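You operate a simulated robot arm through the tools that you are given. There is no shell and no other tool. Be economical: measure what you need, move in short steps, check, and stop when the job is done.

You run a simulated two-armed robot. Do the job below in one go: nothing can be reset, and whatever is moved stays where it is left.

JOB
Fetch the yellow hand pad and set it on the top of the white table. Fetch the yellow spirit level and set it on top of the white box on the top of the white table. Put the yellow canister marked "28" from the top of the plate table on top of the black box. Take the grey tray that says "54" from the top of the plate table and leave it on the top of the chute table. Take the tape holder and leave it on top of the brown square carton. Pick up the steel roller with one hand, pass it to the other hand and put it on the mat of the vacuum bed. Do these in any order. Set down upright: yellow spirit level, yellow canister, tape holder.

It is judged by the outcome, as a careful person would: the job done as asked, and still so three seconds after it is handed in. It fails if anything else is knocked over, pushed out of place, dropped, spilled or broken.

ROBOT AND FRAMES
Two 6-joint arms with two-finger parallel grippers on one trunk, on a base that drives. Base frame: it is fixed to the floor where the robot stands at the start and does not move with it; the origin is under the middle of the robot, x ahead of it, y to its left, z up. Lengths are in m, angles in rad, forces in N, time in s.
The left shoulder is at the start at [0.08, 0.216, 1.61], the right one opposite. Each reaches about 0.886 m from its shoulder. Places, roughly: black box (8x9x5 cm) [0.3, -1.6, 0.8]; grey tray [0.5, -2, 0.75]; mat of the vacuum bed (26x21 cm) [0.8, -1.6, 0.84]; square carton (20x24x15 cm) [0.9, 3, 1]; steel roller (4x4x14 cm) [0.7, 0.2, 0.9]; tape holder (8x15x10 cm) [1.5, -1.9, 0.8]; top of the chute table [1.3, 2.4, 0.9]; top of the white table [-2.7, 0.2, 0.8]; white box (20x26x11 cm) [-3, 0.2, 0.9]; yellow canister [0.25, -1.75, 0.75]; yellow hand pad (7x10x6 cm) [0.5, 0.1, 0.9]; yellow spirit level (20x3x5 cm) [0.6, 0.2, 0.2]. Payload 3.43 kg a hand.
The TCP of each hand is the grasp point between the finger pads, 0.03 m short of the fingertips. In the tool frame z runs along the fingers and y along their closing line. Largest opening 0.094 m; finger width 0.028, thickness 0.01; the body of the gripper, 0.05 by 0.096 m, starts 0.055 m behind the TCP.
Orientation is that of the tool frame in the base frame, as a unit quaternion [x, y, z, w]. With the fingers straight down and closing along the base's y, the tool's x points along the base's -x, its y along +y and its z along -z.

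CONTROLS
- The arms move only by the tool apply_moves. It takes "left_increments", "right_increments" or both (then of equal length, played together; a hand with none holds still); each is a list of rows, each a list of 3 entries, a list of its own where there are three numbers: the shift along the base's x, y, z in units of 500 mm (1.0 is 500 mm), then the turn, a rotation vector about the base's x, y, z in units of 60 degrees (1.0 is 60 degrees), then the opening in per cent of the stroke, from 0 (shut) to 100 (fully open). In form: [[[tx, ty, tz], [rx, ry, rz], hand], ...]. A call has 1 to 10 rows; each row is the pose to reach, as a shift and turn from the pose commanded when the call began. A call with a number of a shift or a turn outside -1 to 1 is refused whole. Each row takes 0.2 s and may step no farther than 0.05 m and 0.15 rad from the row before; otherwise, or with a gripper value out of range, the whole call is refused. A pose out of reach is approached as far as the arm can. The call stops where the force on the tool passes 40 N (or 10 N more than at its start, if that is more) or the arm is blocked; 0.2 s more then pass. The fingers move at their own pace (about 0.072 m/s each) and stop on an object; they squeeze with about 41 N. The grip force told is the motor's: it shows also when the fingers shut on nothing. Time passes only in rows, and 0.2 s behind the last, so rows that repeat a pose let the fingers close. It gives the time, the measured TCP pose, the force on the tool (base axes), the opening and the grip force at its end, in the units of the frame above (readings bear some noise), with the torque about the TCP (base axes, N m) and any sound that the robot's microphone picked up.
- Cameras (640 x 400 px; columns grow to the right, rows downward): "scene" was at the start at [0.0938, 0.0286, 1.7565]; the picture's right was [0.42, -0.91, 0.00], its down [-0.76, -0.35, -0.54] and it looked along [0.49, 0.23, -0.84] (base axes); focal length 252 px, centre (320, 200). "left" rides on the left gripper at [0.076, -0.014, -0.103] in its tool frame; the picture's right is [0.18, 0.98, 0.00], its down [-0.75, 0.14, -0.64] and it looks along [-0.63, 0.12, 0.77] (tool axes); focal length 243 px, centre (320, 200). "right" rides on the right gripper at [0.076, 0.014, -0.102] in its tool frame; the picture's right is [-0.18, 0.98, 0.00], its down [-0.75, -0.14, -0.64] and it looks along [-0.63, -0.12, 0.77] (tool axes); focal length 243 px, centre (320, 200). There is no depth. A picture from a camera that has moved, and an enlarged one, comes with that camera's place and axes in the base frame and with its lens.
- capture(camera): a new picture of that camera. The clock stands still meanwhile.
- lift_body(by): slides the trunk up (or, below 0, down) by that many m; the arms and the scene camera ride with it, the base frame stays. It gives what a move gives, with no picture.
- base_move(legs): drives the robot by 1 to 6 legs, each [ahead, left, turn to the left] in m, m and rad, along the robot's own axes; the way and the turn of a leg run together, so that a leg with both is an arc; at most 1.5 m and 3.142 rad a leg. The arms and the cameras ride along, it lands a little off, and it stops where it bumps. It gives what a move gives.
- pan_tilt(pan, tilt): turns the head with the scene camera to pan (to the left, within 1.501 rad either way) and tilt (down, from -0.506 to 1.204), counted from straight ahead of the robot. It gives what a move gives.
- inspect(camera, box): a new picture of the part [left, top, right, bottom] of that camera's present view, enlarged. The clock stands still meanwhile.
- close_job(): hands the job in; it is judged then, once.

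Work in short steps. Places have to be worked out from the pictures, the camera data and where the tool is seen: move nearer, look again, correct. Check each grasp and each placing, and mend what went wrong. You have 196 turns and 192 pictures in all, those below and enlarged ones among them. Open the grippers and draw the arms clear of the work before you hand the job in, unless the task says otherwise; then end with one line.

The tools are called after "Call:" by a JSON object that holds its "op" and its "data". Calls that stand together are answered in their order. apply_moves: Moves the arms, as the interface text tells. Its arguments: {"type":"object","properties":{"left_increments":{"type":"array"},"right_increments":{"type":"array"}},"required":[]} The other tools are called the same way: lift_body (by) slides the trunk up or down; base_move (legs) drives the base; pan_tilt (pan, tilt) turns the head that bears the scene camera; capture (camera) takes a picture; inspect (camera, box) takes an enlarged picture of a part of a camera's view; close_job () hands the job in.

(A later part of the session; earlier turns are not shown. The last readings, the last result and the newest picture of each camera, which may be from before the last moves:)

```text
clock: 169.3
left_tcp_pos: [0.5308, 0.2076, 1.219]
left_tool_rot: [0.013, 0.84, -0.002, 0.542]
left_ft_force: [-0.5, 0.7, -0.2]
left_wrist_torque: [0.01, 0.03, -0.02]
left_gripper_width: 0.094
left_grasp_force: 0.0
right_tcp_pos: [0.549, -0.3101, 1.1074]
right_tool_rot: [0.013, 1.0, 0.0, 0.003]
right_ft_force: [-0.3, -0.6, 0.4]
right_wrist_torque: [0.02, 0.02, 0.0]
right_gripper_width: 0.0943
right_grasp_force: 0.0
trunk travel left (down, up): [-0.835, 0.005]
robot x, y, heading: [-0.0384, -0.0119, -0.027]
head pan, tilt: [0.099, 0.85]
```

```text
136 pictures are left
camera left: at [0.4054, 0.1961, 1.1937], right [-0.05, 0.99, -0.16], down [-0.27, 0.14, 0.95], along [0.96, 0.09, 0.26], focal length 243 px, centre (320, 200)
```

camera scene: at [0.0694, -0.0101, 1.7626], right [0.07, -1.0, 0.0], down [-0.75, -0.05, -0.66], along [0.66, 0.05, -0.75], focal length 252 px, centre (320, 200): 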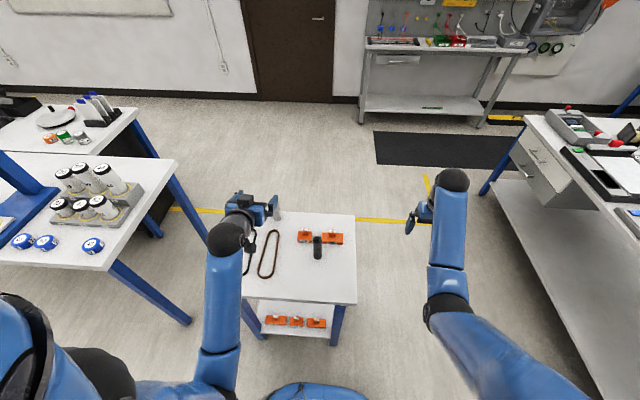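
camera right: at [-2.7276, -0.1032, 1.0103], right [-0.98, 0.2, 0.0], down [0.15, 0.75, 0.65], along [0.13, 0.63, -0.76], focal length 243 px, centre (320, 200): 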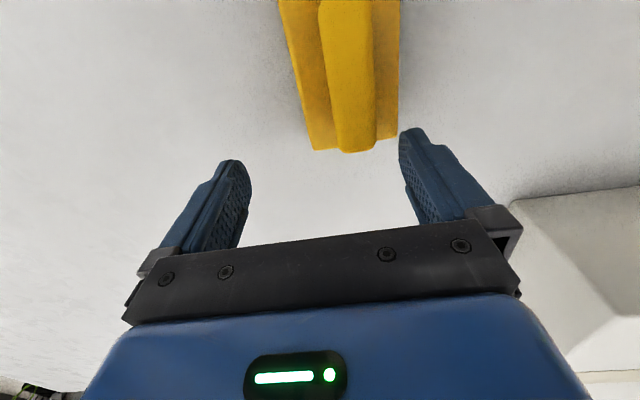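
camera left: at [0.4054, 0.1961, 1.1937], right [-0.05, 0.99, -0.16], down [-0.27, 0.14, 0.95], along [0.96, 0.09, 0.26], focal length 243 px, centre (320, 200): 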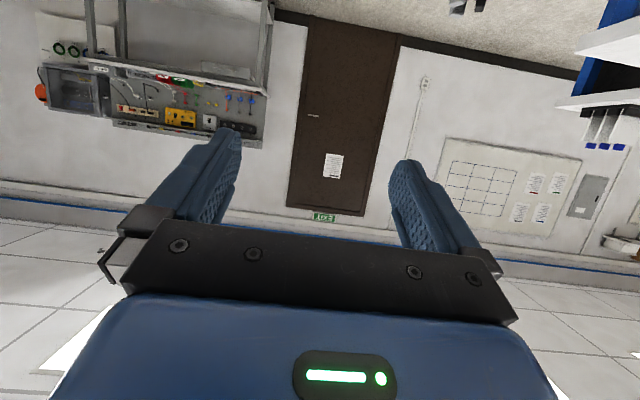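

Zoom to locate the steel roller relative to the hand.

Call:
{"op": "inspect", "data": {"camera": "scene", "box": [210, 170, 370, 290]}}

Call:
{"op": "capture", "data": {"camera": "right"}}

```text
3.33 times, centred on (290, 230) of scene
camera zoom: at [0.0694, -0.0101, 1.7626], right [0.07, -1.0, 0.0], down [-0.75, -0.05, -0.66], along [0.66, 0.05, -0.75], focal length 839 px, centre (420, 100)
```

zoom: 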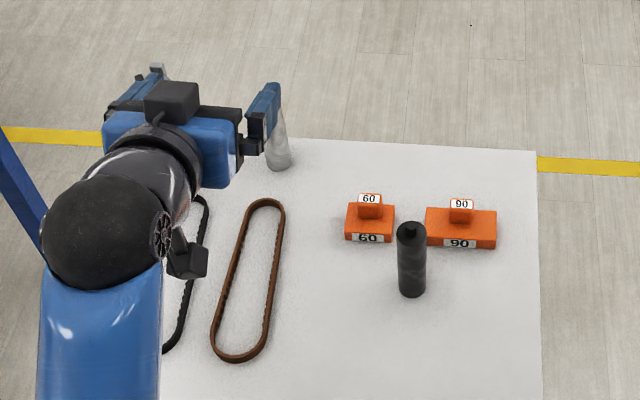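

```text
134 pictures are left
camera right: at [0.4718, -0.295, 1.2107], right [0.21, 0.98, 0.0], down [0.75, -0.16, 0.65], along [0.63, -0.14, -0.76], focal length 243 px, centre (320, 200)
```

right: 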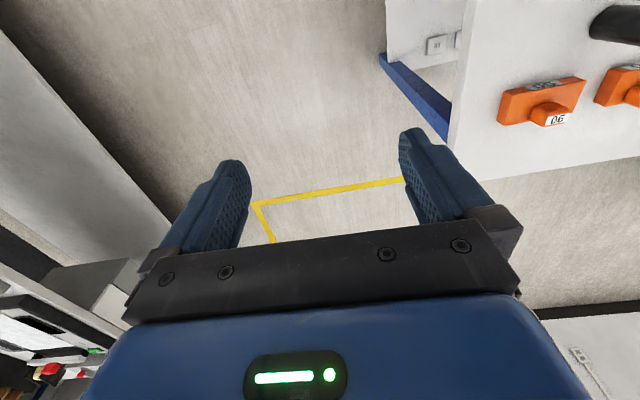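

Roller at ≈(0.747, 0.233). Lower the trunk 0.25 m, and bring the hand to just in front of the roller's lower-middle.

Call:
{"op": "lift_body", "data": {"by": -0.25}}

Call:
{"op": "apply_moves", "data": {"left_increments": [[[0.06, 0.03, -0.04], [0, 0, 0], 80], [[0.12, 0.05, -0.08], [0, 0, 0], 80], [[0.19, 0.053, -0.11], [0, 0, 0], 80]]}}

Call:
{"op": "pan_tilt", "data": {"pan": 0.3, "tilt": 0.75}}

Call:
{"op": "inspect", "data": {"camera": "scene", "box": [200, 120, 440, 280]}}

Call:
{"op": "capture", "data": {"camera": "left"}}

```text
clock: 171.8
left_tcp_pos: [0.5307, 0.2071, 0.9698]
left_tool_rot: [0.013, 0.841, -0.001, 0.541]
left_ft_force: [-0.3, -0.4, 0.7]
left_wrist_torque: [0.03, 0.01, 0.03]
left_gripper_width: 0.0939
left_grasp_force: 0.2
right_tcp_pos: [0.5488, -0.311, 0.8581]
right_tool_rot: [0.015, 1.0, 0.0, 0.003]
right_ft_force: [0.2, 0.2, -0.5]
right_wrist_torque: [0.0, 0.0, -0.01]
right_gripper_width: 0.0942
right_grasp_force: 0.1
trunk travel left (down, up): [-0.585, 0.255]
robot x, y, heading: [-0.0438, -0.0159, -0.03]
head pan, tilt: [0.099, 0.85]
```

```text
clock: 172.7
left_tcp_pos: [0.6258, 0.2374, 0.9153]
left_tool_rot: [0.013, 0.841, -0.001, 0.541]
left_ft_force: [-0.7, -0.4, -0.5]
left_wrist_torque: [0.01, -0.02, -0.06]
left_gripper_width: 0.0752
left_grasp_force: 0.2
right_tcp_pos: [0.5483, -0.3117, 0.8575]
right_tool_rot: [0.014, 1.0, 0.001, 0.002]
right_ft_force: [0.0, 0.4, -0.3]
right_wrist_torque: [-0.01, -0.03, 0.0]
right_gripper_width: 0.0942
right_grasp_force: 0.0
trunk travel left (down, up): [-0.585, 0.255]
robot x, y, heading: [-0.0378, -0.0132, -0.029]
head pan, tilt: [0.099, 0.85]
```

```text
clock: 173.4
left_tcp_pos: [0.6253, 0.2369, 0.9174]
left_tool_rot: [0.014, 0.841, -0.003, 0.542]
left_ft_force: [0.1, 0.0, -0.2]
left_wrist_torque: [-0.03, 0.03, 0.0]
left_gripper_width: 0.075
left_grasp_force: 0.0
right_tcp_pos: [0.5481, -0.3106, 0.8566]
right_tool_rot: [0.014, 1.0, -0.001, 0.003]
right_ft_force: [-1.0, 0.1, -0.1]
right_wrist_torque: [0.0, 0.01, 0.0]
right_gripper_width: 0.0939
right_grasp_force: 0.0
trunk travel left (down, up): [-0.585, 0.255]
robot x, y, heading: [-0.0407, -0.0141, -0.023]
head pan, tilt: [0.3, 0.75]
```

```text
2.50 times, centred on (320, 200) of scene
camera zoom: at [0.0714, 0.0062, 1.5205], right [0.27, -0.96, 0.0], down [-0.66, -0.18, -0.73], along [0.7, 0.2, -0.68], focal length 629 px, centre (320, 200)
```

zoom: 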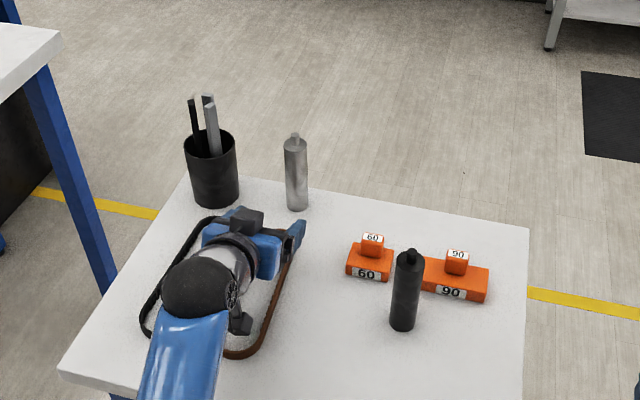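

```text
132 pictures are left
camera left: at [0.4992, 0.2253, 0.8906], right [-0.05, 0.99, -0.16], down [-0.27, 0.14, 0.95], along [0.96, 0.09, 0.26], focal length 243 px, centre (320, 200)
```

left: 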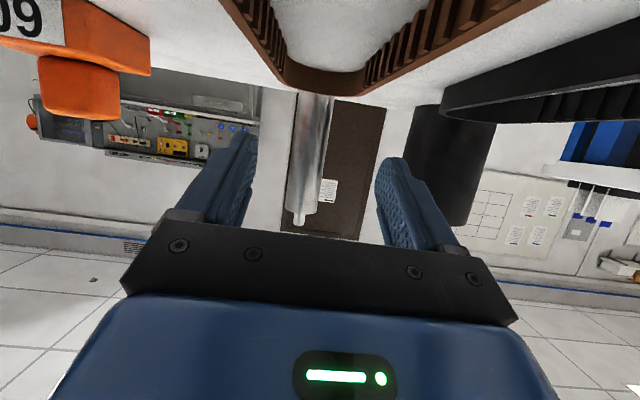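

Roller seen between the fingers, at y≈0.23. Advance 12 cm, slightly down, and grip.

Call:
{"op": "apply_moves", "data": {"left_increments": [[[0.08, -0.006, -0.01], [0, 0, 0], 80], [[0.16, -0.012, -0.02], [0, 0, 0], 80], [[0.242, -0.014, -0.024], [0, 0, 0], 80]]}}

Call:
{"op": "capture", "data": {"camera": "left"}}

Call:
{"op": "inspect", "data": {"camera": "scene", "box": [200, 120, 440, 280]}}

```text
clock: 174.2
left_tcp_pos: [0.7461, 0.2256, 0.9059]
left_tool_rot: [0.012, 0.84, -0.001, 0.543]
left_ft_force: [-2.5, 0.3, 7.0]
left_wrist_torque: [-0.18, 1.14, -0.17]
left_gripper_width: 0.0754
left_grasp_force: 0.0
right_tcp_pos: [0.5493, -0.3108, 0.8571]
right_tool_rot: [0.014, 1.0, -0.001, 0.002]
right_ft_force: [-0.1, 1.0, 0.1]
right_wrist_torque: [0.01, -0.01, -0.01]
right_gripper_width: 0.0942
right_grasp_force: 0.1
trunk travel left (down, up): [-0.585, 0.255]
robot x, y, heading: [-0.041, -0.0125, -0.031]
head pan, tilt: [0.3, 0.75]
```

```text
131 pictures are left
camera left: at [0.6217, 0.2138, 0.8792], right [-0.05, 0.99, -0.16], down [-0.27, 0.14, 0.95], along [0.96, 0.09, 0.26], focal length 243 px, centre (320, 200)
```

left: 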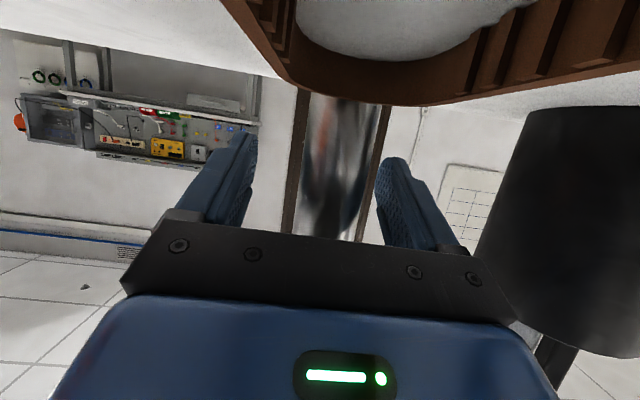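

```text
2.50 times, centred on (320, 200) of scene
camera zoom: at [0.0708, 0.0058, 1.5207], right [0.27, -0.96, 0.0], down [-0.66, -0.18, -0.73], along [0.7, 0.2, -0.68], focal length 629 px, centre (320, 200)
```

zoom: 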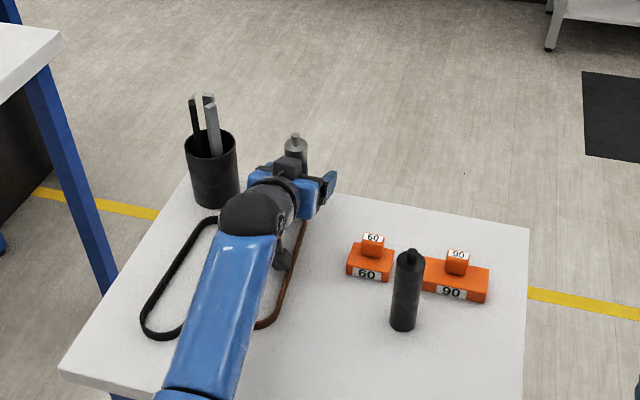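

A slight contact (7 N) under the wrist — the camera touched the belt. I raise 12 mm, centre by 5 mm and grip, then check.

Call:
{"op": "apply_moves", "data": {"left_increments": [[[0, 0, 0.024], [0, 0, 0], 80], [[0, 0.01, 0.024], [0, 0, 0], 80], [[0, 0.01, 0.024], [0, 0, 0], 0], [[0, 0.01, 0.024], [0, 0, 0], 0], [[0, 0.01, 0.024], [0, 0, 0], 0]]}}

Call:
{"op": "capture", "data": {"camera": "left"}}

```text
clock: 175.4
left_tcp_pos: [0.7464, 0.2315, 0.915]
left_tool_rot: [0.013, 0.841, -0.002, 0.542]
left_ft_force: [0.1, -0.1, 0.3]
left_wrist_torque: [-0.02, 0.01, -0.03]
left_gripper_width: 0.0375
left_grasp_force: 40.5
right_tcp_pos: [0.5481, -0.311, 0.8574]
right_tool_rot: [0.014, 1.0, -0.001, 0.002]
right_ft_force: [0.2, -0.7, 0.6]
right_wrist_torque: [0.0, 0.02, -0.01]
right_gripper_width: 0.0943
right_grasp_force: 0.2
trunk travel left (down, up): [-0.585, 0.255]
robot x, y, heading: [-0.0388, -0.0149, -0.026]
head pan, tilt: [0.3, 0.75]
```

```text
129 pictures are left
camera left: at [0.6212, 0.2197, 0.8901], right [-0.05, 0.99, -0.16], down [-0.27, 0.14, 0.95], along [0.96, 0.09, 0.26], focal length 243 px, centre (320, 200)
```

left: 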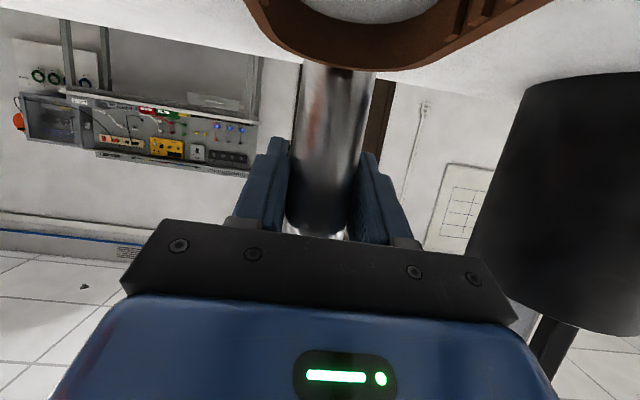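

Gripped. Lift by arm then trunk, and check the belt.

Call:
{"op": "apply_moves", "data": {"left_increments": [[[0, 0, 0.05], [0, 0, 0], 0], [[0, 0, 0.13], [0, 0, 0], 0], [[0, 0, 0.2], [0, 0, 0], 0]]}}

Call:
{"op": "lift_body", "data": {"by": 0.2}}

Call:
{"op": "capture", "data": {"camera": "scene"}}

Call:
{"op": "capture", "data": {"camera": "left"}}

```text
clock: 176.2
left_tcp_pos: [0.7493, 0.2334, 1.0156]
left_tool_rot: [0.013, 0.84, -0.001, 0.542]
left_ft_force: [0.1, 0.5, -2.6]
left_wrist_torque: [0.01, -0.01, 0.0]
left_gripper_width: 0.0376
left_grasp_force: 40.9
right_tcp_pos: [0.5479, -0.311, 0.8584]
right_tool_rot: [0.014, 1.0, 0.0, 0.003]
right_ft_force: [0.2, 0.1, -0.8]
right_wrist_torque: [-0.03, 0.01, 0.0]
right_gripper_width: 0.0939
right_grasp_force: 0.0
trunk travel left (down, up): [-0.585, 0.255]
robot x, y, heading: [-0.0399, -0.0122, -0.024]
head pan, tilt: [0.3, 0.75]
```

```text
clock: 178.3
left_tcp_pos: [0.7493, 0.2328, 1.2157]
left_tool_rot: [0.012, 0.84, -0.001, 0.542]
left_ft_force: [-0.6, -0.2, -1.5]
left_wrist_torque: [-0.01, 0.0, 0.02]
left_gripper_width: 0.0374
left_grasp_force: 41.4
right_tcp_pos: [0.5486, -0.3111, 1.058]
right_tool_rot: [0.014, 1.0, 0.0, 0.002]
right_ft_force: [0.0, 0.6, -0.1]
right_wrist_torque: [-0.02, 0.0, -0.01]
right_gripper_width: 0.0939
right_grasp_force: 0.0
trunk travel left (down, up): [-0.785, 0.055]
robot x, y, heading: [-0.0433, -0.0149, -0.025]
head pan, tilt: [0.3, 0.75]
```

```text
128 pictures are left
camera scene: at [0.0721, 0.0064, 1.7204], right [0.27, -0.96, 0.0], down [-0.66, -0.18, -0.73], along [0.7, 0.2, -0.68], focal length 252 px, centre (320, 200)
```

scene: 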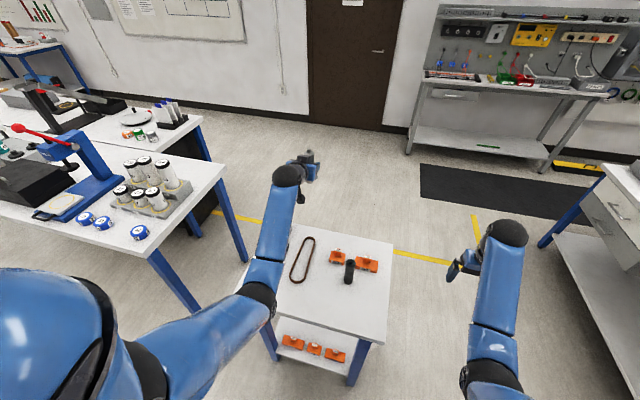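

```text
127 pictures are left
camera left: at [0.6239, 0.2221, 1.1901], right [-0.05, 0.99, -0.16], down [-0.27, 0.14, 0.95], along [0.96, 0.09, 0.26], focal length 243 px, centre (320, 200)
```

left: 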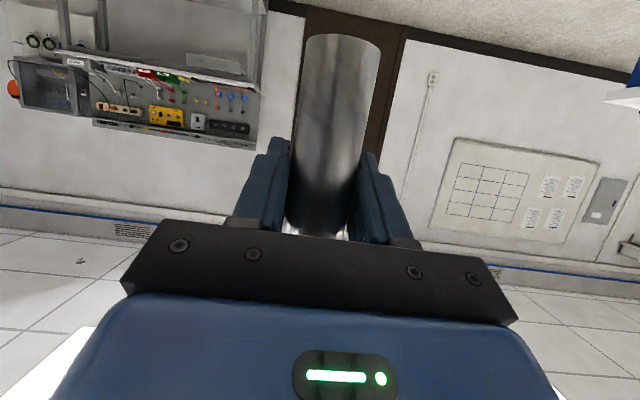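

The brown belt was pushed ~4 cm forward by that touch; I'll push it back after the hand-over. Back off first and bring the roller to mid-front.

Call:
{"op": "base_move", "data": {"legs": [[-0.45, 0, 0.025]]}}

Call:
{"op": "apply_moves", "data": {"left_increments": [[[-0.05, -0.05, -0.05], [0, 0, 0], 0], [[-0.1, -0.1, -0.1], [0, 0, 0], 0], [[-0.15, -0.15, -0.15], [0, 0, 0], 0], [[-0.2, -0.2, -0.2], [0, 0, 0], 0], [[-0.25, -0.25, -0.25], [0, 0, 0], 0], [[-0.29, -0.31, -0.31], [0, 0, 0], 0], [[-0.32, -0.37, -0.37], [0, 0, 0], 0], [[-0.34, -0.42, -0.42], [0, 0, 0], 0]]}}

Call:
{"op": "capture", "data": {"camera": "scene"}}

```text
clock: 181.0
left_tcp_pos: [0.3096, 0.2494, 1.2148]
left_tool_rot: [0.01, 0.841, 0.0, 0.541]
left_ft_force: [-0.6, -0.5, -1.9]
left_wrist_torque: [0.01, -0.01, 0.02]
left_gripper_width: 0.0373
left_grasp_force: 40.9
right_tcp_pos: [0.1132, -0.2963, 1.0555]
right_tool_rot: [0.011, 1.0, 0.001, 0.001]
right_ft_force: [0.6, -0.1, 0.4]
right_wrist_torque: [0.02, 0.02, 0.01]
right_gripper_width: 0.0938
right_grasp_force: 0.0
trunk travel left (down, up): [-0.785, 0.055]
robot x, y, heading: [-0.4833, -0.0004, -0.022]
head pan, tilt: [0.3, 0.75]
```

```text
clock: 182.8
left_tcp_pos: [0.1377, 0.0406, 1.0028]
left_tool_rot: [0.01, 0.841, 0.001, 0.541]
left_ft_force: [0.4, 0.2, -2.2]
left_wrist_torque: [0.0, -0.05, -0.02]
left_gripper_width: 0.0373
left_grasp_force: 41.1
right_tcp_pos: [0.1106, -0.2964, 1.0575]
right_tool_rot: [0.011, 1.0, 0.0, 0.003]
right_ft_force: [-0.4, -0.8, -0.7]
right_wrist_torque: [-0.01, -0.05, -0.01]
right_gripper_width: 0.0942
right_grasp_force: 0.0
trunk travel left (down, up): [-0.785, 0.055]
robot x, y, heading: [-0.4796, -0.007, -0.019]
head pan, tilt: [0.3, 0.75]
```

```text
126 pictures are left
camera scene: at [-0.3679, 0.017, 1.7205], right [0.28, -0.96, 0.0], down [-0.66, -0.19, -0.73], along [0.7, 0.2, -0.68], focal length 252 px, centre (320, 200)
```

scene: 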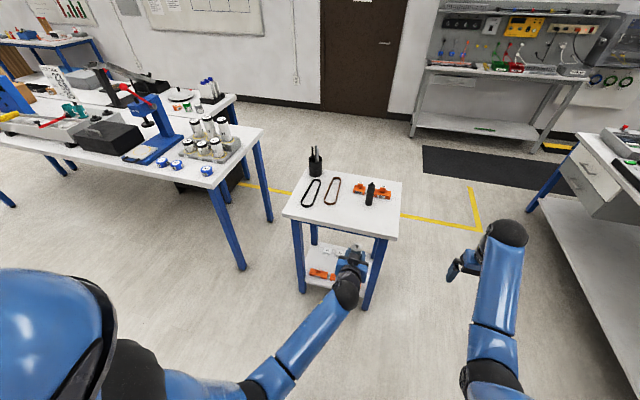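

Bring the right hand round ahead of the roller at y=0.04.

Call:
{"op": "apply_moves", "data": {"right_increments": [[[0.08, 0.03, 0], [0, 0, 0], 100], [[0.16, 0.07, 0], [0, 0, 0], 100], [[0.24, 0.12, 0], [0, 0, 0], 100], [[0.27, 0.2, 0], [0, 0, 0], 100], [[0.27, 0.29, 0], [0, 0, 0], 100], [[0.27, 0.38, 0], [0, 0, 0], 100], [[0.27, 0.47, 0], [0, 0, 0], 100], [[0.27, 0.56, 0], [0, 0, 0], 100], [[0.27, 0.62, 0], [0, 0, 0], 100], [[0.27, 0.674, 0], [0, 0, 0], 100]]}}

Call:
{"op": "capture", "data": {"camera": "right"}}

Call:
{"op": "capture", "data": {"camera": "left"}}

Call:
{"op": "capture", "data": {"camera": "scene"}}

```text
clock: 185.0
left_tcp_pos: [0.1367, 0.0404, 1.005]
left_tool_rot: [0.009, 0.84, 0.001, 0.542]
left_ft_force: [0.1, -1.0, -1.1]
left_wrist_torque: [-0.03, -0.02, -0.02]
left_gripper_width: 0.0375
left_grasp_force: 41.1
right_tcp_pos: [0.2128, 0.0164, 1.0674]
right_tool_rot: [0.011, 1.0, 0.0, 0.003]
right_ft_force: [0.1, -0.4, 0.1]
right_wrist_torque: [0.0, -0.01, -0.02]
right_gripper_width: 0.0943
right_grasp_force: 0.0
right hand out of reach, approached as far as the arm can: row 7, 8, 9, 10
trunk travel left (down, up): [-0.785, 0.055]
robot x, y, heading: [-0.481, -0.0061, -0.017]
head pan, tilt: [0.3, 0.75]
```

```text
125 pictures are left
camera right: at [0.1369, 0.0331, 1.1704], right [0.2, 0.98, 0.0], down [0.75, -0.16, 0.65], along [0.63, -0.13, -0.76], focal length 243 px, centre (320, 200)
```

right: 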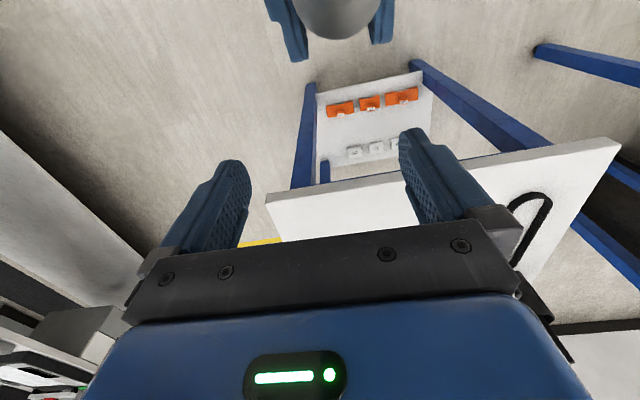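

```text
124 pictures are left
camera left: at [0.0115, 0.0283, 0.9779], right [-0.06, 0.99, -0.16], down [-0.27, 0.13, 0.95], along [0.96, 0.1, 0.26], focal length 243 px, centre (320, 200)
```

left: 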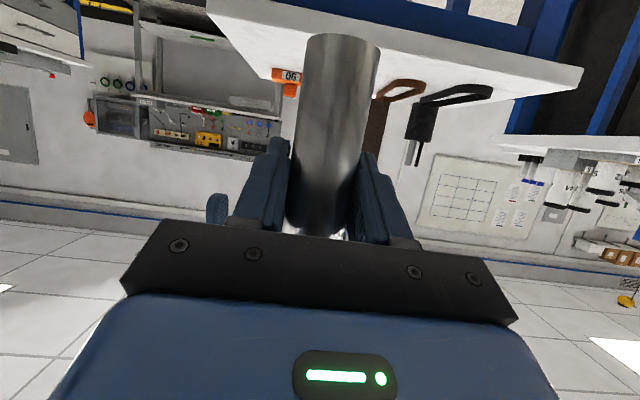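

```text
123 pictures are left
camera scene: at [-0.3682, 0.0185, 1.7205], right [0.28, -0.96, 0.0], down [-0.66, -0.19, -0.73], along [0.7, 0.2, -0.68], focal length 252 px, centre (320, 200)
```

scene: 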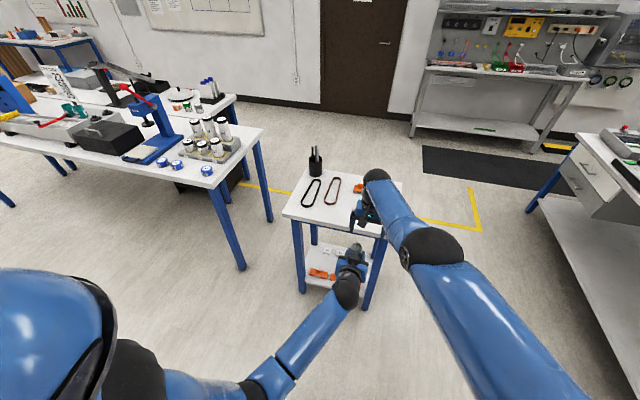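

The right arm is near its reach limit there, at (0.213, 0.016). I shift the left hand to the same y and set the right hand's height, then verify alignment.

Call:
{"op": "apply_moves", "data": {"left_increments": [[[0, -0.025, 0], [0, 0, 0], 0], [[0, -0.05, 0], [0, 0, 0], 0]], "right_increments": [[[-0.01, 0, -0.008], [0, 0, 0], 100], [[-0.02, 0, -0.016], [0, 0, 0], 100]]}}

Call:
{"op": "capture", "data": {"camera": "right"}}

```text
clock: 185.6
left_tcp_pos: [0.1362, 0.0138, 1.0045]
left_tool_rot: [0.009, 0.841, 0.002, 0.542]
left_ft_force: [-0.1, 0.2, -2.4]
left_wrist_torque: [-0.02, -0.03, -0.01]
left_gripper_width: 0.0374
left_grasp_force: 40.7
right_tcp_pos: [0.2083, 0.0164, 1.0571]
right_tool_rot: [0.011, 1.0, 0.0, 0.003]
right_ft_force: [-0.2, 0.4, 0.1]
right_wrist_torque: [0.01, -0.02, 0.0]
right_gripper_width: 0.0938
right_grasp_force: 0.0
right hand out of reach, approached as far as the arm can: row 2
trunk travel left (down, up): [-0.785, 0.055]
robot x, y, heading: [-0.476, -0.0028, -0.021]
head pan, tilt: [0.3, 0.75]
```

```text
122 pictures are left
camera right: at [0.1308, 0.0325, 1.1603], right [0.2, 0.98, 0.0], down [0.75, -0.16, 0.64], along [0.63, -0.13, -0.76], focal length 243 px, centre (320, 200)
```

right: 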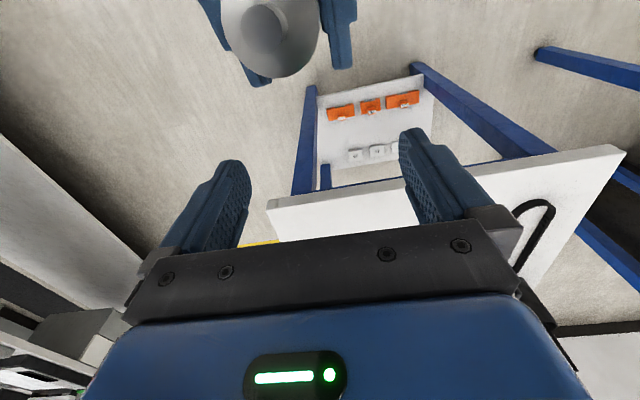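

The roller's top shows right where expected (0.135, 0.014). Slide the right hand back onto it.

Call:
{"op": "apply_moves", "data": {"right_increments": [[[-0.05, -0.004, 0.006], [0, 0, 0], 100], [[-0.09, -0.004, 0.006], [0, 0, 0], 100], [[-0.12, -0.004, 0.006], [0, 0, 0], 100]]}}

Call:
{"op": "capture", "data": {"camera": "right"}}

Call:
{"op": "capture", "data": {"camera": "left"}}

```text
clock: 186.4
left_tcp_pos: [0.1365, 0.0166, 1.0051]
left_tool_rot: [0.009, 0.84, 0.001, 0.542]
left_ft_force: [0.6, -0.7, -2.2]
left_wrist_torque: [0.03, 0.0, 0.02]
left_gripper_width: 0.0375
left_grasp_force: 41.1
right_tcp_pos: [0.1962, 0.0333, 1.0469]
right_tool_rot: [0.011, 1.0, -0.001, 0.001]
right_ft_force: [-0.4, -0.4, -0.2]
right_wrist_torque: [-0.03, -0.03, 0.01]
right_gripper_width: 0.0938
right_grasp_force: 0.1
right hand out of reach, approached as far as the arm can: row 1, 2, 3
trunk travel left (down, up): [-0.785, 0.055]
robot x, y, heading: [-0.4778, -0.0045, -0.026]
head pan, tilt: [0.3, 0.75]
```

```text
121 pictures are left
camera right: at [0.1208, 0.0484, 1.1492], right [0.2, 0.98, 0.0], down [0.75, -0.16, 0.64], along [0.63, -0.13, -0.76], focal length 243 px, centre (320, 200)
```

right: 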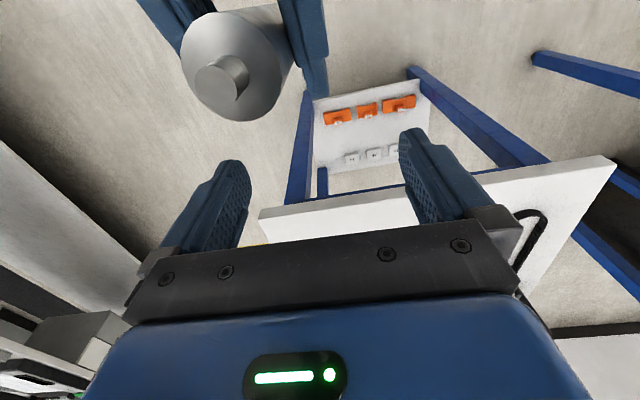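

```text
120 pictures are left
camera left: at [0.0112, 0.0033, 0.9792], right [-0.06, 0.99, -0.16], down [-0.27, 0.13, 0.95], along [0.96, 0.1, 0.26], focal length 243 px, centre (320, 200)
```

left: 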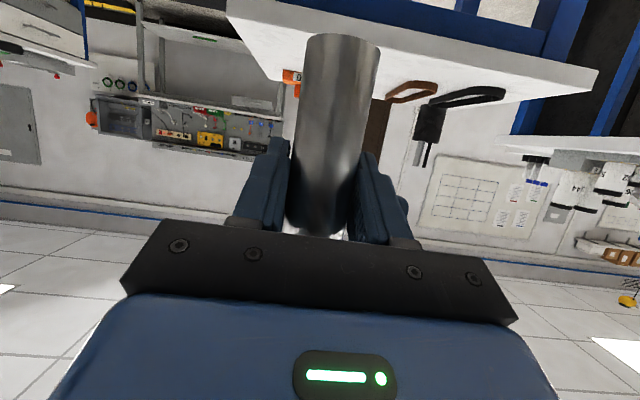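

The right hand seems limited in height, so do the hand-over 10 cm lower: move both hands down together.

Call:
{"op": "apply_moves", "data": {"left_increments": [[[0, 0, -0.05], [0, 0, 0], 0], [[0, 0, -0.1], [0, 0, 0], 0], [[0, 0, -0.16], [0, 0, 0], 0], [[0, 0, -0.22], [0, 0, 0], 0]], "right_increments": [[[0.02, -0.01, -0.05], [0, 0, 0], 100], [[0.04, -0.02, -0.09], [0, 0, 0], 100], [[0.04, -0.03, -0.14], [0, 0, 0], 100], [[0.04, -0.034, -0.192], [0, 0, 0], 100]]}}

Call:
{"op": "capture", "data": {"camera": "right"}}

```text
clock: 187.4
left_tcp_pos: [0.1376, 0.0155, 0.8959]
left_tool_rot: [0.009, 0.841, 0.001, 0.542]
left_ft_force: [0.4, 0.4, -1.3]
left_wrist_torque: [0.0, -0.01, -0.01]
left_gripper_width: 0.0373
left_grasp_force: 41.1
right_tcp_pos: [0.1802, -0.0007, 0.9757]
right_tool_rot: [0.01, 1.0, 0.001, 0.004]
right_ft_force: [1.2, 1.1, 1.1]
right_wrist_torque: [0.03, 0.01, 0.03]
right_gripper_width: 0.0939
right_grasp_force: 0.0
right hand out of reach, approached as far as the arm can: row 1, 2, 3, 4
trunk travel left (down, up): [-0.785, 0.055]
robot x, y, heading: [-0.4796, -0.004, -0.022]
head pan, tilt: [0.3, 0.75]
```

```text
119 pictures are left
camera right: at [0.104, 0.0149, 1.0794], right [0.2, 0.98, 0.0], down [0.75, -0.16, 0.65], along [0.63, -0.13, -0.76], focal length 243 px, centre (320, 200)
```

right: 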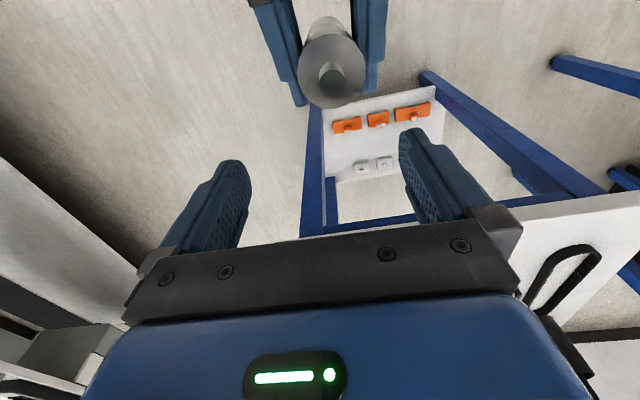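

Now the right hand is at (0.180, 0.000, 0.976). Slide onto the roller axis at (0.137, 0.015), then down to 0.951.

Call:
{"op": "apply_moves", "data": {"right_increments": [[[-0.03, 0.016, 0], [0, 0, 0], 100], [[-0.06, 0.032, 0], [0, 0, 0], 100], [[-0.085, 0.032, 0], [0, 0, 0], 100], [[-0.085, 0.032, -0.02], [0, 0, 0], 100], [[-0.085, 0.032, -0.048], [0, 0, 0], 100]]}}

Call:
{"op": "capture", "data": {"camera": "right"}}

Call:
{"op": "capture", "data": {"camera": "left"}}

```text
clock: 188.6
left_tcp_pos: [0.1375, 0.0149, 0.895]
left_tool_rot: [0.008, 0.841, 0.002, 0.541]
left_ft_force: [0.1, 0.3, -1.8]
left_wrist_torque: [0.01, 0.0, 0.04]
left_gripper_width: 0.0375
left_grasp_force: 41.1
right_tcp_pos: [0.1372, 0.0174, 0.9505]
right_tool_rot: [0.01, 1.0, 0.0, 0.002]
right_ft_force: [-0.2, -0.1, -0.2]
right_wrist_torque: [0.0, -0.04, -0.01]
right_gripper_width: 0.0939
right_grasp_force: 0.1
trunk travel left (down, up): [-0.785, 0.055]
robot x, y, heading: [-0.4768, -0.0033, -0.017]
head pan, tilt: [0.3, 0.75]
```

```text
118 pictures are left
camera right: at [0.061, 0.0334, 1.054], right [0.2, 0.98, 0.0], down [0.75, -0.16, 0.65], along [0.63, -0.13, -0.76], focal length 243 px, centre (320, 200)
```

right: 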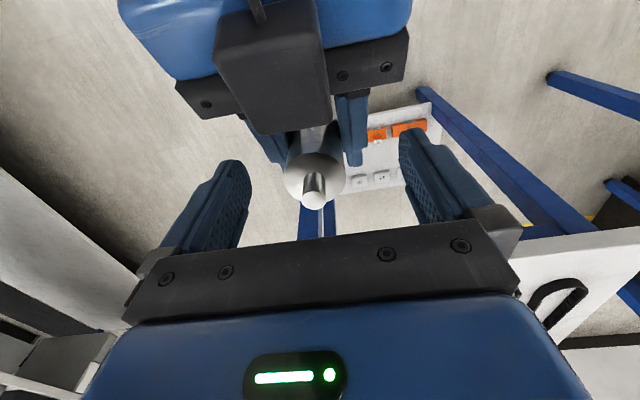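

```text
117 pictures are left
camera left: at [0.0111, 0.0037, 0.8692], right [-0.06, 0.99, -0.16], down [-0.27, 0.13, 0.95], along [0.96, 0.1, 0.26], focal length 243 px, centre (320, 200)
```

left: 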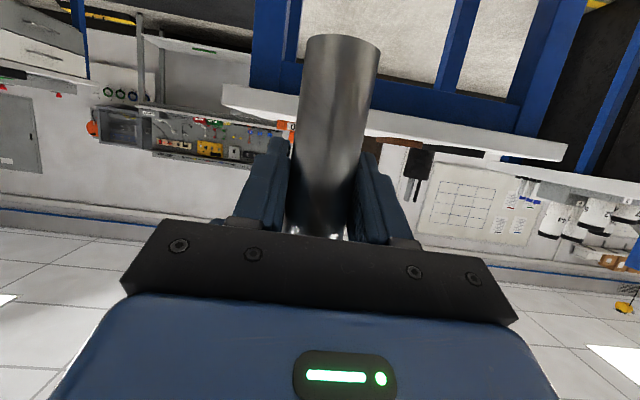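

Aligned; right fingertips overlap the roller body by ~16 mm plus knob space, enough. Close the right hand.

Call:
{"op": "apply_moves", "data": {"right_increments": [[[0, -0.004, -0.004], [0, 0, 0], 40], [[0, -0.004, -0.004], [0, 0, 0], 0], [[0, -0.004, -0.004], [0, 0, 0], 0], [[0, -0.004, -0.004], [0, 0, 0], 0], [[0, -0.004, -0.004], [0, 0, 0], 0]]}}

Call:
{"op": "inspect", "data": {"camera": "right", "box": [160, 60, 480, 260]}}

```text
clock: 189.8
left_tcp_pos: [0.1365, 0.0155, 0.896]
left_tool_rot: [0.01, 0.841, 0.0, 0.541]
left_ft_force: [-1.8, 1.8, -0.7]
left_wrist_torque: [-0.34, 0.07, -0.03]
left_gripper_width: 0.0373
left_grasp_force: 40.7
right_tcp_pos: [0.1377, 0.0151, 0.9491]
right_tool_rot: [0.011, 1.0, 0.001, 0.003]
right_ft_force: [1.0, -2.5, -0.8]
right_wrist_torque: [0.19, -0.16, 0.02]
right_gripper_width: 0.0334
right_grasp_force: 40.5
trunk travel left (down, up): [-0.785, 0.055]
robot x, y, heading: [-0.4774, -0.0002, -0.02]
head pan, tilt: [0.3, 0.75]
```

```text
2.00 times, centred on (320, 160) of right
camera zoom: at [0.0608, 0.031, 1.0518], right [0.21, 0.98, 0.0], down [0.75, -0.16, 0.65], along [0.63, -0.13, -0.76], focal length 485 px, centre (320, 280)
```

zoom: 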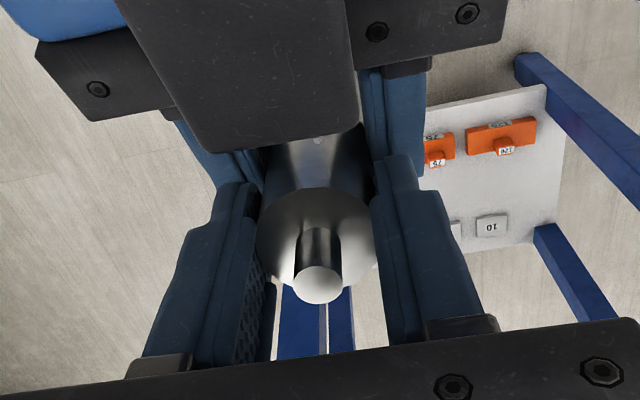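

Right hand is on the body. Open the left and draw it straight back.

Call:
{"op": "apply_moves", "data": {"left_increments": [[[0, 0, 0], [0, 0, 0], 50], [[0, 0, 0], [0, 0, 0], 80], [[0, 0, 0], [0, 0, 0], 80], [[-0.05, 0, -0.01], [0, 0, 0], 80], [[-0.1, 0, -0.02], [0, 0, 0], 80], [[-0.14, 0.04, -0.02], [0, 0, 0], 80], [[-0.16, 0.1, -0.02], [0, 0, 0], 80], [[-0.16, 0.18, -0.02], [0, 0, 0], 80], [[-0.16, 0.26, -0.02], [0, 0, 0], 80], [[-0.16, 0.34, -0.02], [0, 0, 0], 80]]}}

Call:
{"op": "capture", "data": {"camera": "right"}}

Call:
{"op": "capture", "data": {"camera": "scene"}}

```text
clock: 192.0
left_tcp_pos: [0.0591, 0.1873, 0.8842]
left_tool_rot: [0.009, 0.84, 0.001, 0.542]
left_ft_force: [-0.2, -0.6, -0.8]
left_wrist_torque: [0.01, 0.01, 0.01]
left_gripper_width: 0.0753
left_grasp_force: 0.1
right_tcp_pos: [0.1376, 0.0169, 0.9497]
right_tool_rot: [0.01, 1.0, 0.0, 0.003]
right_ft_force: [-0.4, -0.3, -0.7]
right_wrist_torque: [-0.02, -0.02, 0.02]
right_gripper_width: 0.0335
right_grasp_force: 41.0
trunk travel left (down, up): [-0.785, 0.055]
robot x, y, heading: [-0.4792, -0.0048, -0.021]
head pan, tilt: [0.3, 0.75]
```

```text
115 pictures are left
camera right: at [0.0605, 0.0316, 1.052], right [0.2, 0.98, 0.0], down [0.75, -0.16, 0.65], along [0.63, -0.13, -0.76], focal length 243 px, centre (320, 200)
```

right: 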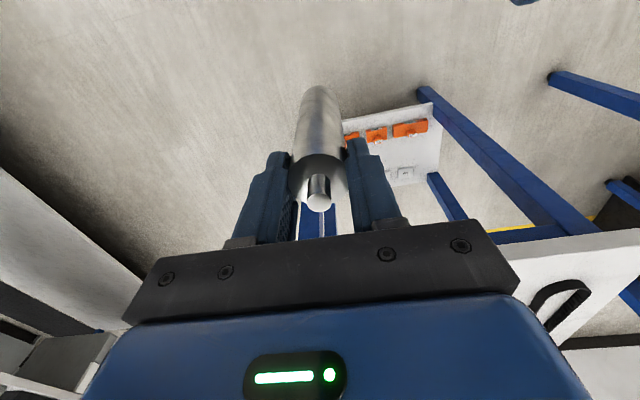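

```text
114 pictures are left
camera scene: at [-0.3683, 0.0188, 1.7205], right [0.28, -0.96, 0.0], down [-0.66, -0.19, -0.73], along [0.7, 0.2, -0.68], focal length 252 px, centre (320, 200)
```

scene: 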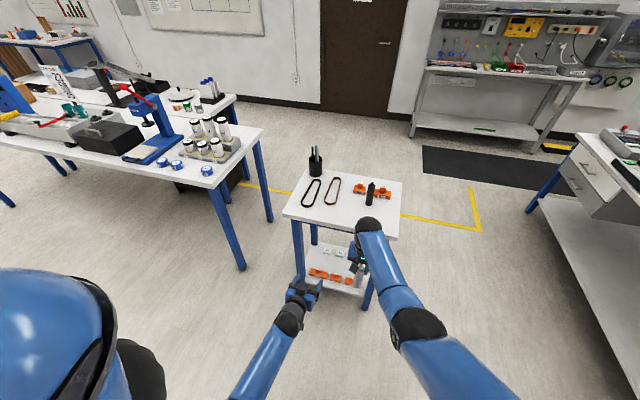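

Hand-over done. Now measure the belts on the cart.

Call:
{"op": "inspect", "data": {"camera": "scene", "box": [270, 140, 420, 250]}}

```text
3.64 times, centred on (345, 195) of scene
camera zoom: at [-0.3683, 0.0188, 1.7205], right [0.28, -0.96, 0.0], down [-0.66, -0.19, -0.73], along [0.7, 0.2, -0.68], focal length 915 px, centre (229, 218)
```

zoom: 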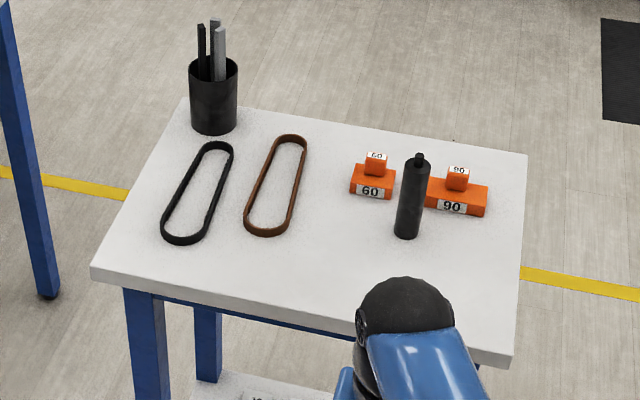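

The brown belt moved +4.5 cm in x; the black one didn't. I set the right hand (roller) aside, turn the left vertical with fingers shut, to hook the belt from inside its near end and draw it back.

Call:
{"op": "apply_moves", "data": {"left_increments": [[[0, 0.01, 0.03], [0, 0.14, 0], 0], [[0, 0.02, 0.06], [0, 0.28, 0], 0], [[0, 0.03, 0.09], [0, 0.42, 0], 0], [[0, 0.04, 0.12], [0, 0.56, 0], 0], [[0, 0.05, 0.15], [0, 0.7, 0], 0], [[0, 0.06, 0.18], [0, 0.84, 0], 0], [[0, 0.06, 0.2], [0, 0.97, 0], 0], [[0, 0.06, 0.22], [0, 1.0, 0], 0]], "right_increments": [[[0, -0.08, 0], [0, 0, 0], 0], [[0, -0.16, 0], [0, 0, 0], 0], [[0, -0.24, 0], [0, 0, 0], 0], [[0, -0.32, 0], [0, 0, 0], 0], [[0, -0.4, 0], [0, 0, 0], 0], [[0, -0.48, 0], [0, 0, 0], 0], [[0, -0.56, 0], [0, 0, 0], 0], [[0, -0.64, 0], [0, 0, 0], 0]]}}

Call:
{"op": "base_move", "data": {"legs": [[0.44, 0, 0.02]]}}

Call:
{"op": "lift_body", "data": {"by": -0.05}}

Call:
{"op": "capture", "data": {"camera": "left"}}

Call:
{"op": "capture", "data": {"camera": "right"}}

```text
clock: 193.8
left_tcp_pos: [0.0557, 0.2141, 0.997]
left_tool_rot: [0.009, 0.999, -0.003, 0.048]
left_ft_force: [-0.8, 0.3, -0.3]
left_wrist_torque: [0.06, 0.02, -0.01]
left_gripper_width: 0.0001
left_grasp_force: 32.7
right_tcp_pos: [0.1393, -0.3045, 0.9498]
right_tool_rot: [0.011, 1.0, 0.001, 0.002]
right_ft_force: [-0.7, -0.3, 0.3]
right_wrist_torque: [0.0, 0.01, -0.03]
right_gripper_width: 0.0332
right_grasp_force: 40.7
trunk travel left (down, up): [-0.785, 0.055]
robot x, y, heading: [-0.4743, -0.003, -0.027]
head pan, tilt: [0.3, 0.75]
```

```text
clock: 196.5
left_tcp_pos: [0.4899, 0.2258, 0.9973]
left_tool_rot: [-0.005, 0.999, -0.003, 0.05]
left_ft_force: [0.5, -0.4, 0.1]
left_wrist_torque: [-0.02, 0.0, -0.02]
left_gripper_width: 0.0002
left_grasp_force: 33.2
right_tcp_pos: [0.5869, -0.2905, 0.9527]
right_tool_rot: [-0.004, 1.0, 0.0, 0.003]
right_ft_force: [0.5, 0.9, -1.2]
right_wrist_torque: [0.0, 0.03, 0.01]
right_gripper_width: 0.0333
right_grasp_force: 41.0
trunk travel left (down, up): [-0.785, 0.055]
robot x, y, heading: [-0.0334, -0.0066, 0.009]
head pan, tilt: [0.3, 0.75]
```

```text
clock: 197.4
left_tcp_pos: [0.4912, 0.2268, 0.9466]
left_tool_rot: [-0.005, 0.999, -0.003, 0.049]
left_ft_force: [1.0, 0.2, -1.1]
left_wrist_torque: [-0.03, 0.02, -0.02]
left_gripper_width: 0.0001
left_grasp_force: 33.1
right_tcp_pos: [0.589, -0.2894, 0.9]
right_tool_rot: [-0.004, 1.0, 0.0, 0.002]
right_ft_force: [1.5, 0.1, -2.1]
right_wrist_torque: [0.0, 0.04, 0.01]
right_gripper_width: 0.0333
right_grasp_force: 40.8
trunk travel left (down, up): [-0.735, 0.105]
robot x, y, heading: [-0.0343, -0.006, -0.0]
head pan, tilt: [0.3, 0.75]
```

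```text
112 pictures are left
camera left: at [0.4063, 0.2118, 1.0422], right [-0.19, 0.98, -0.03], down [0.69, 0.15, 0.71], along [0.7, 0.12, -0.7], focal length 243 px, centre (320, 200)
```

left: 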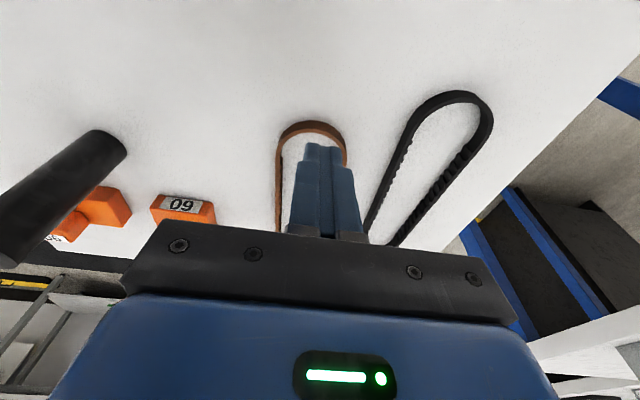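

```text
111 pictures are left
camera right: at [0.5116, -0.2766, 1.0035], right [0.18, 0.98, 0.0], down [0.75, -0.14, 0.65], along [0.63, -0.11, -0.76], focal length 243 px, centre (320, 200)
```

right: 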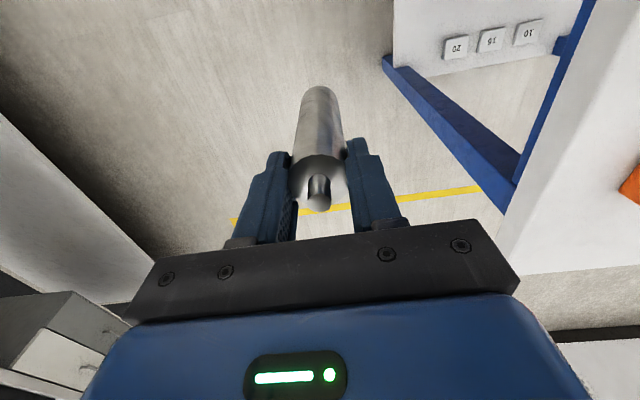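

Belt's near end outer at x≈0.502, centre y≈0.226. Insert closed fingertips inside the loop at x=0.56.

Call:
{"op": "apply_moves", "data": {"left_increments": [[[0.07, 0, 0], [0, 0, 0], 0], [[0.14, 0, -0.02], [0, 0, 0], 0], [[0.14, 0, -0.07], [0, 0, 0], 0], [[0.14, 0, -0.11], [0, 0, 0], 0], [[0.14, 0, -0.123], [0, 0, 0], 0]]}}

Call:
{"op": "capture", "data": {"camera": "left"}}

```text
clock: 198.6
left_tcp_pos: [0.5656, 0.2244, 0.8826]
left_tool_rot: [-0.004, 0.999, -0.003, 0.049]
left_ft_force: [-0.1, -0.4, -0.3]
left_wrist_torque: [0.0, -0.03, 0.01]
left_gripper_width: 0.0
left_grasp_force: 32.6
right_tcp_pos: [0.5885, -0.2899, 0.9008]
right_tool_rot: [-0.003, 1.0, -0.001, 0.002]
right_ft_force: [0.7, 0.3, -2.5]
right_wrist_torque: [-0.03, 0.0, 0.01]
right_gripper_width: 0.0333
right_grasp_force: 40.6
trunk travel left (down, up): [-0.735, 0.105]
robot x, y, heading: [-0.0388, -0.0043, 0.004]
head pan, tilt: [0.3, 0.75]
```

```text
110 pictures are left
camera left: at [0.4787, 0.2096, 0.9794], right [-0.19, 0.98, -0.03], down [0.69, 0.15, 0.71], along [0.7, 0.12, -0.7], focal length 243 px, centre (320, 200)
```

left: 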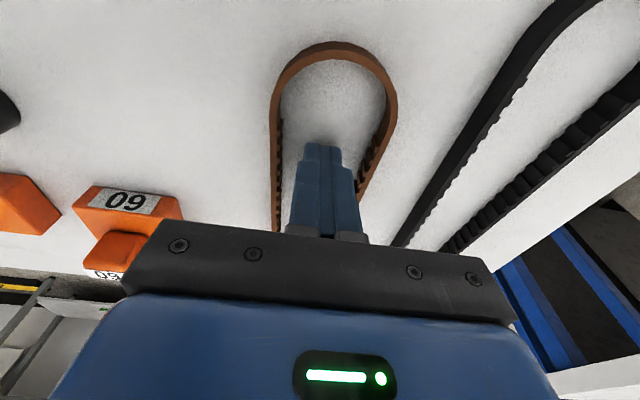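

Inside the loop. Draw it back to x≈0.478.

Call:
{"op": "apply_moves", "data": {"left_increments": [[[-0.05, 0, 0], [0, 0, 0], 0], [[-0.085, 0, 0], [0, 0, 0], 0], [[-0.115, 0.004, 0], [0, 0, 0], 0], [[-0.145, 0.008, 0], [0, 0, 0], 0], [[-0.174, 0.012, 0], [0, 0, 0], 0]]}}

Call:
{"op": "capture", "data": {"camera": "left"}}

Call:
{"op": "inspect", "data": {"camera": "scene", "box": [200, 130, 440, 340]}}

```text
clock: 199.8
left_tcp_pos: [0.4741, 0.2327, 0.8841]
left_tool_rot: [-0.005, 0.999, -0.003, 0.049]
left_ft_force: [-0.2, 0.4, 0.2]
left_wrist_torque: [-0.01, 0.04, 0.0]
left_gripper_width: 0.0
left_grasp_force: 33.2
right_tcp_pos: [0.5874, -0.2913, 0.9007]
right_tool_rot: [-0.003, 1.0, -0.001, 0.003]
right_ft_force: [-0.1, 0.3, -1.8]
right_wrist_torque: [-0.01, 0.01, 0.01]
right_gripper_width: 0.0333
right_grasp_force: 41.4
trunk travel left (down, up): [-0.735, 0.105]
robot x, y, heading: [-0.0382, -0.0049, 0.004]
head pan, tilt: [0.3, 0.75]
```

```text
109 pictures are left
camera left: at [0.389, 0.2183, 0.9804], right [-0.19, 0.98, -0.03], down [0.69, 0.15, 0.71], along [0.7, 0.12, -0.7], focal length 243 px, centre (320, 200)
```

left: 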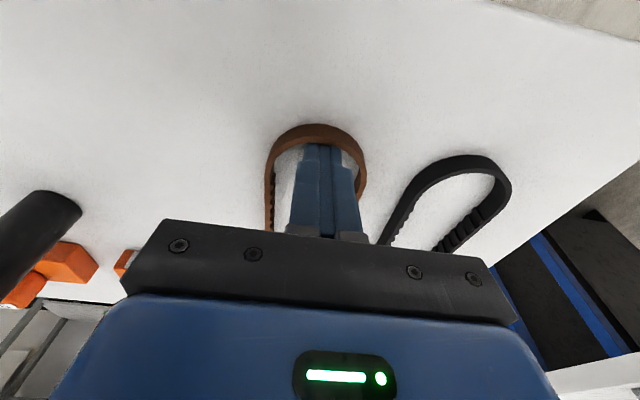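

```text
1.90 times, centred on (320, 235) of scene
camera zoom: at [0.0715, 0.0176, 1.6706], right [0.3, -0.95, 0.0], down [-0.65, -0.21, -0.73], along [0.7, 0.22, -0.68], focal length 479 px, centre (320, 133)
```

zoom: 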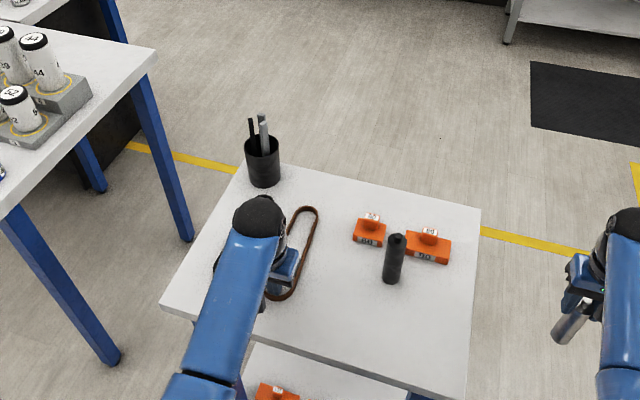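

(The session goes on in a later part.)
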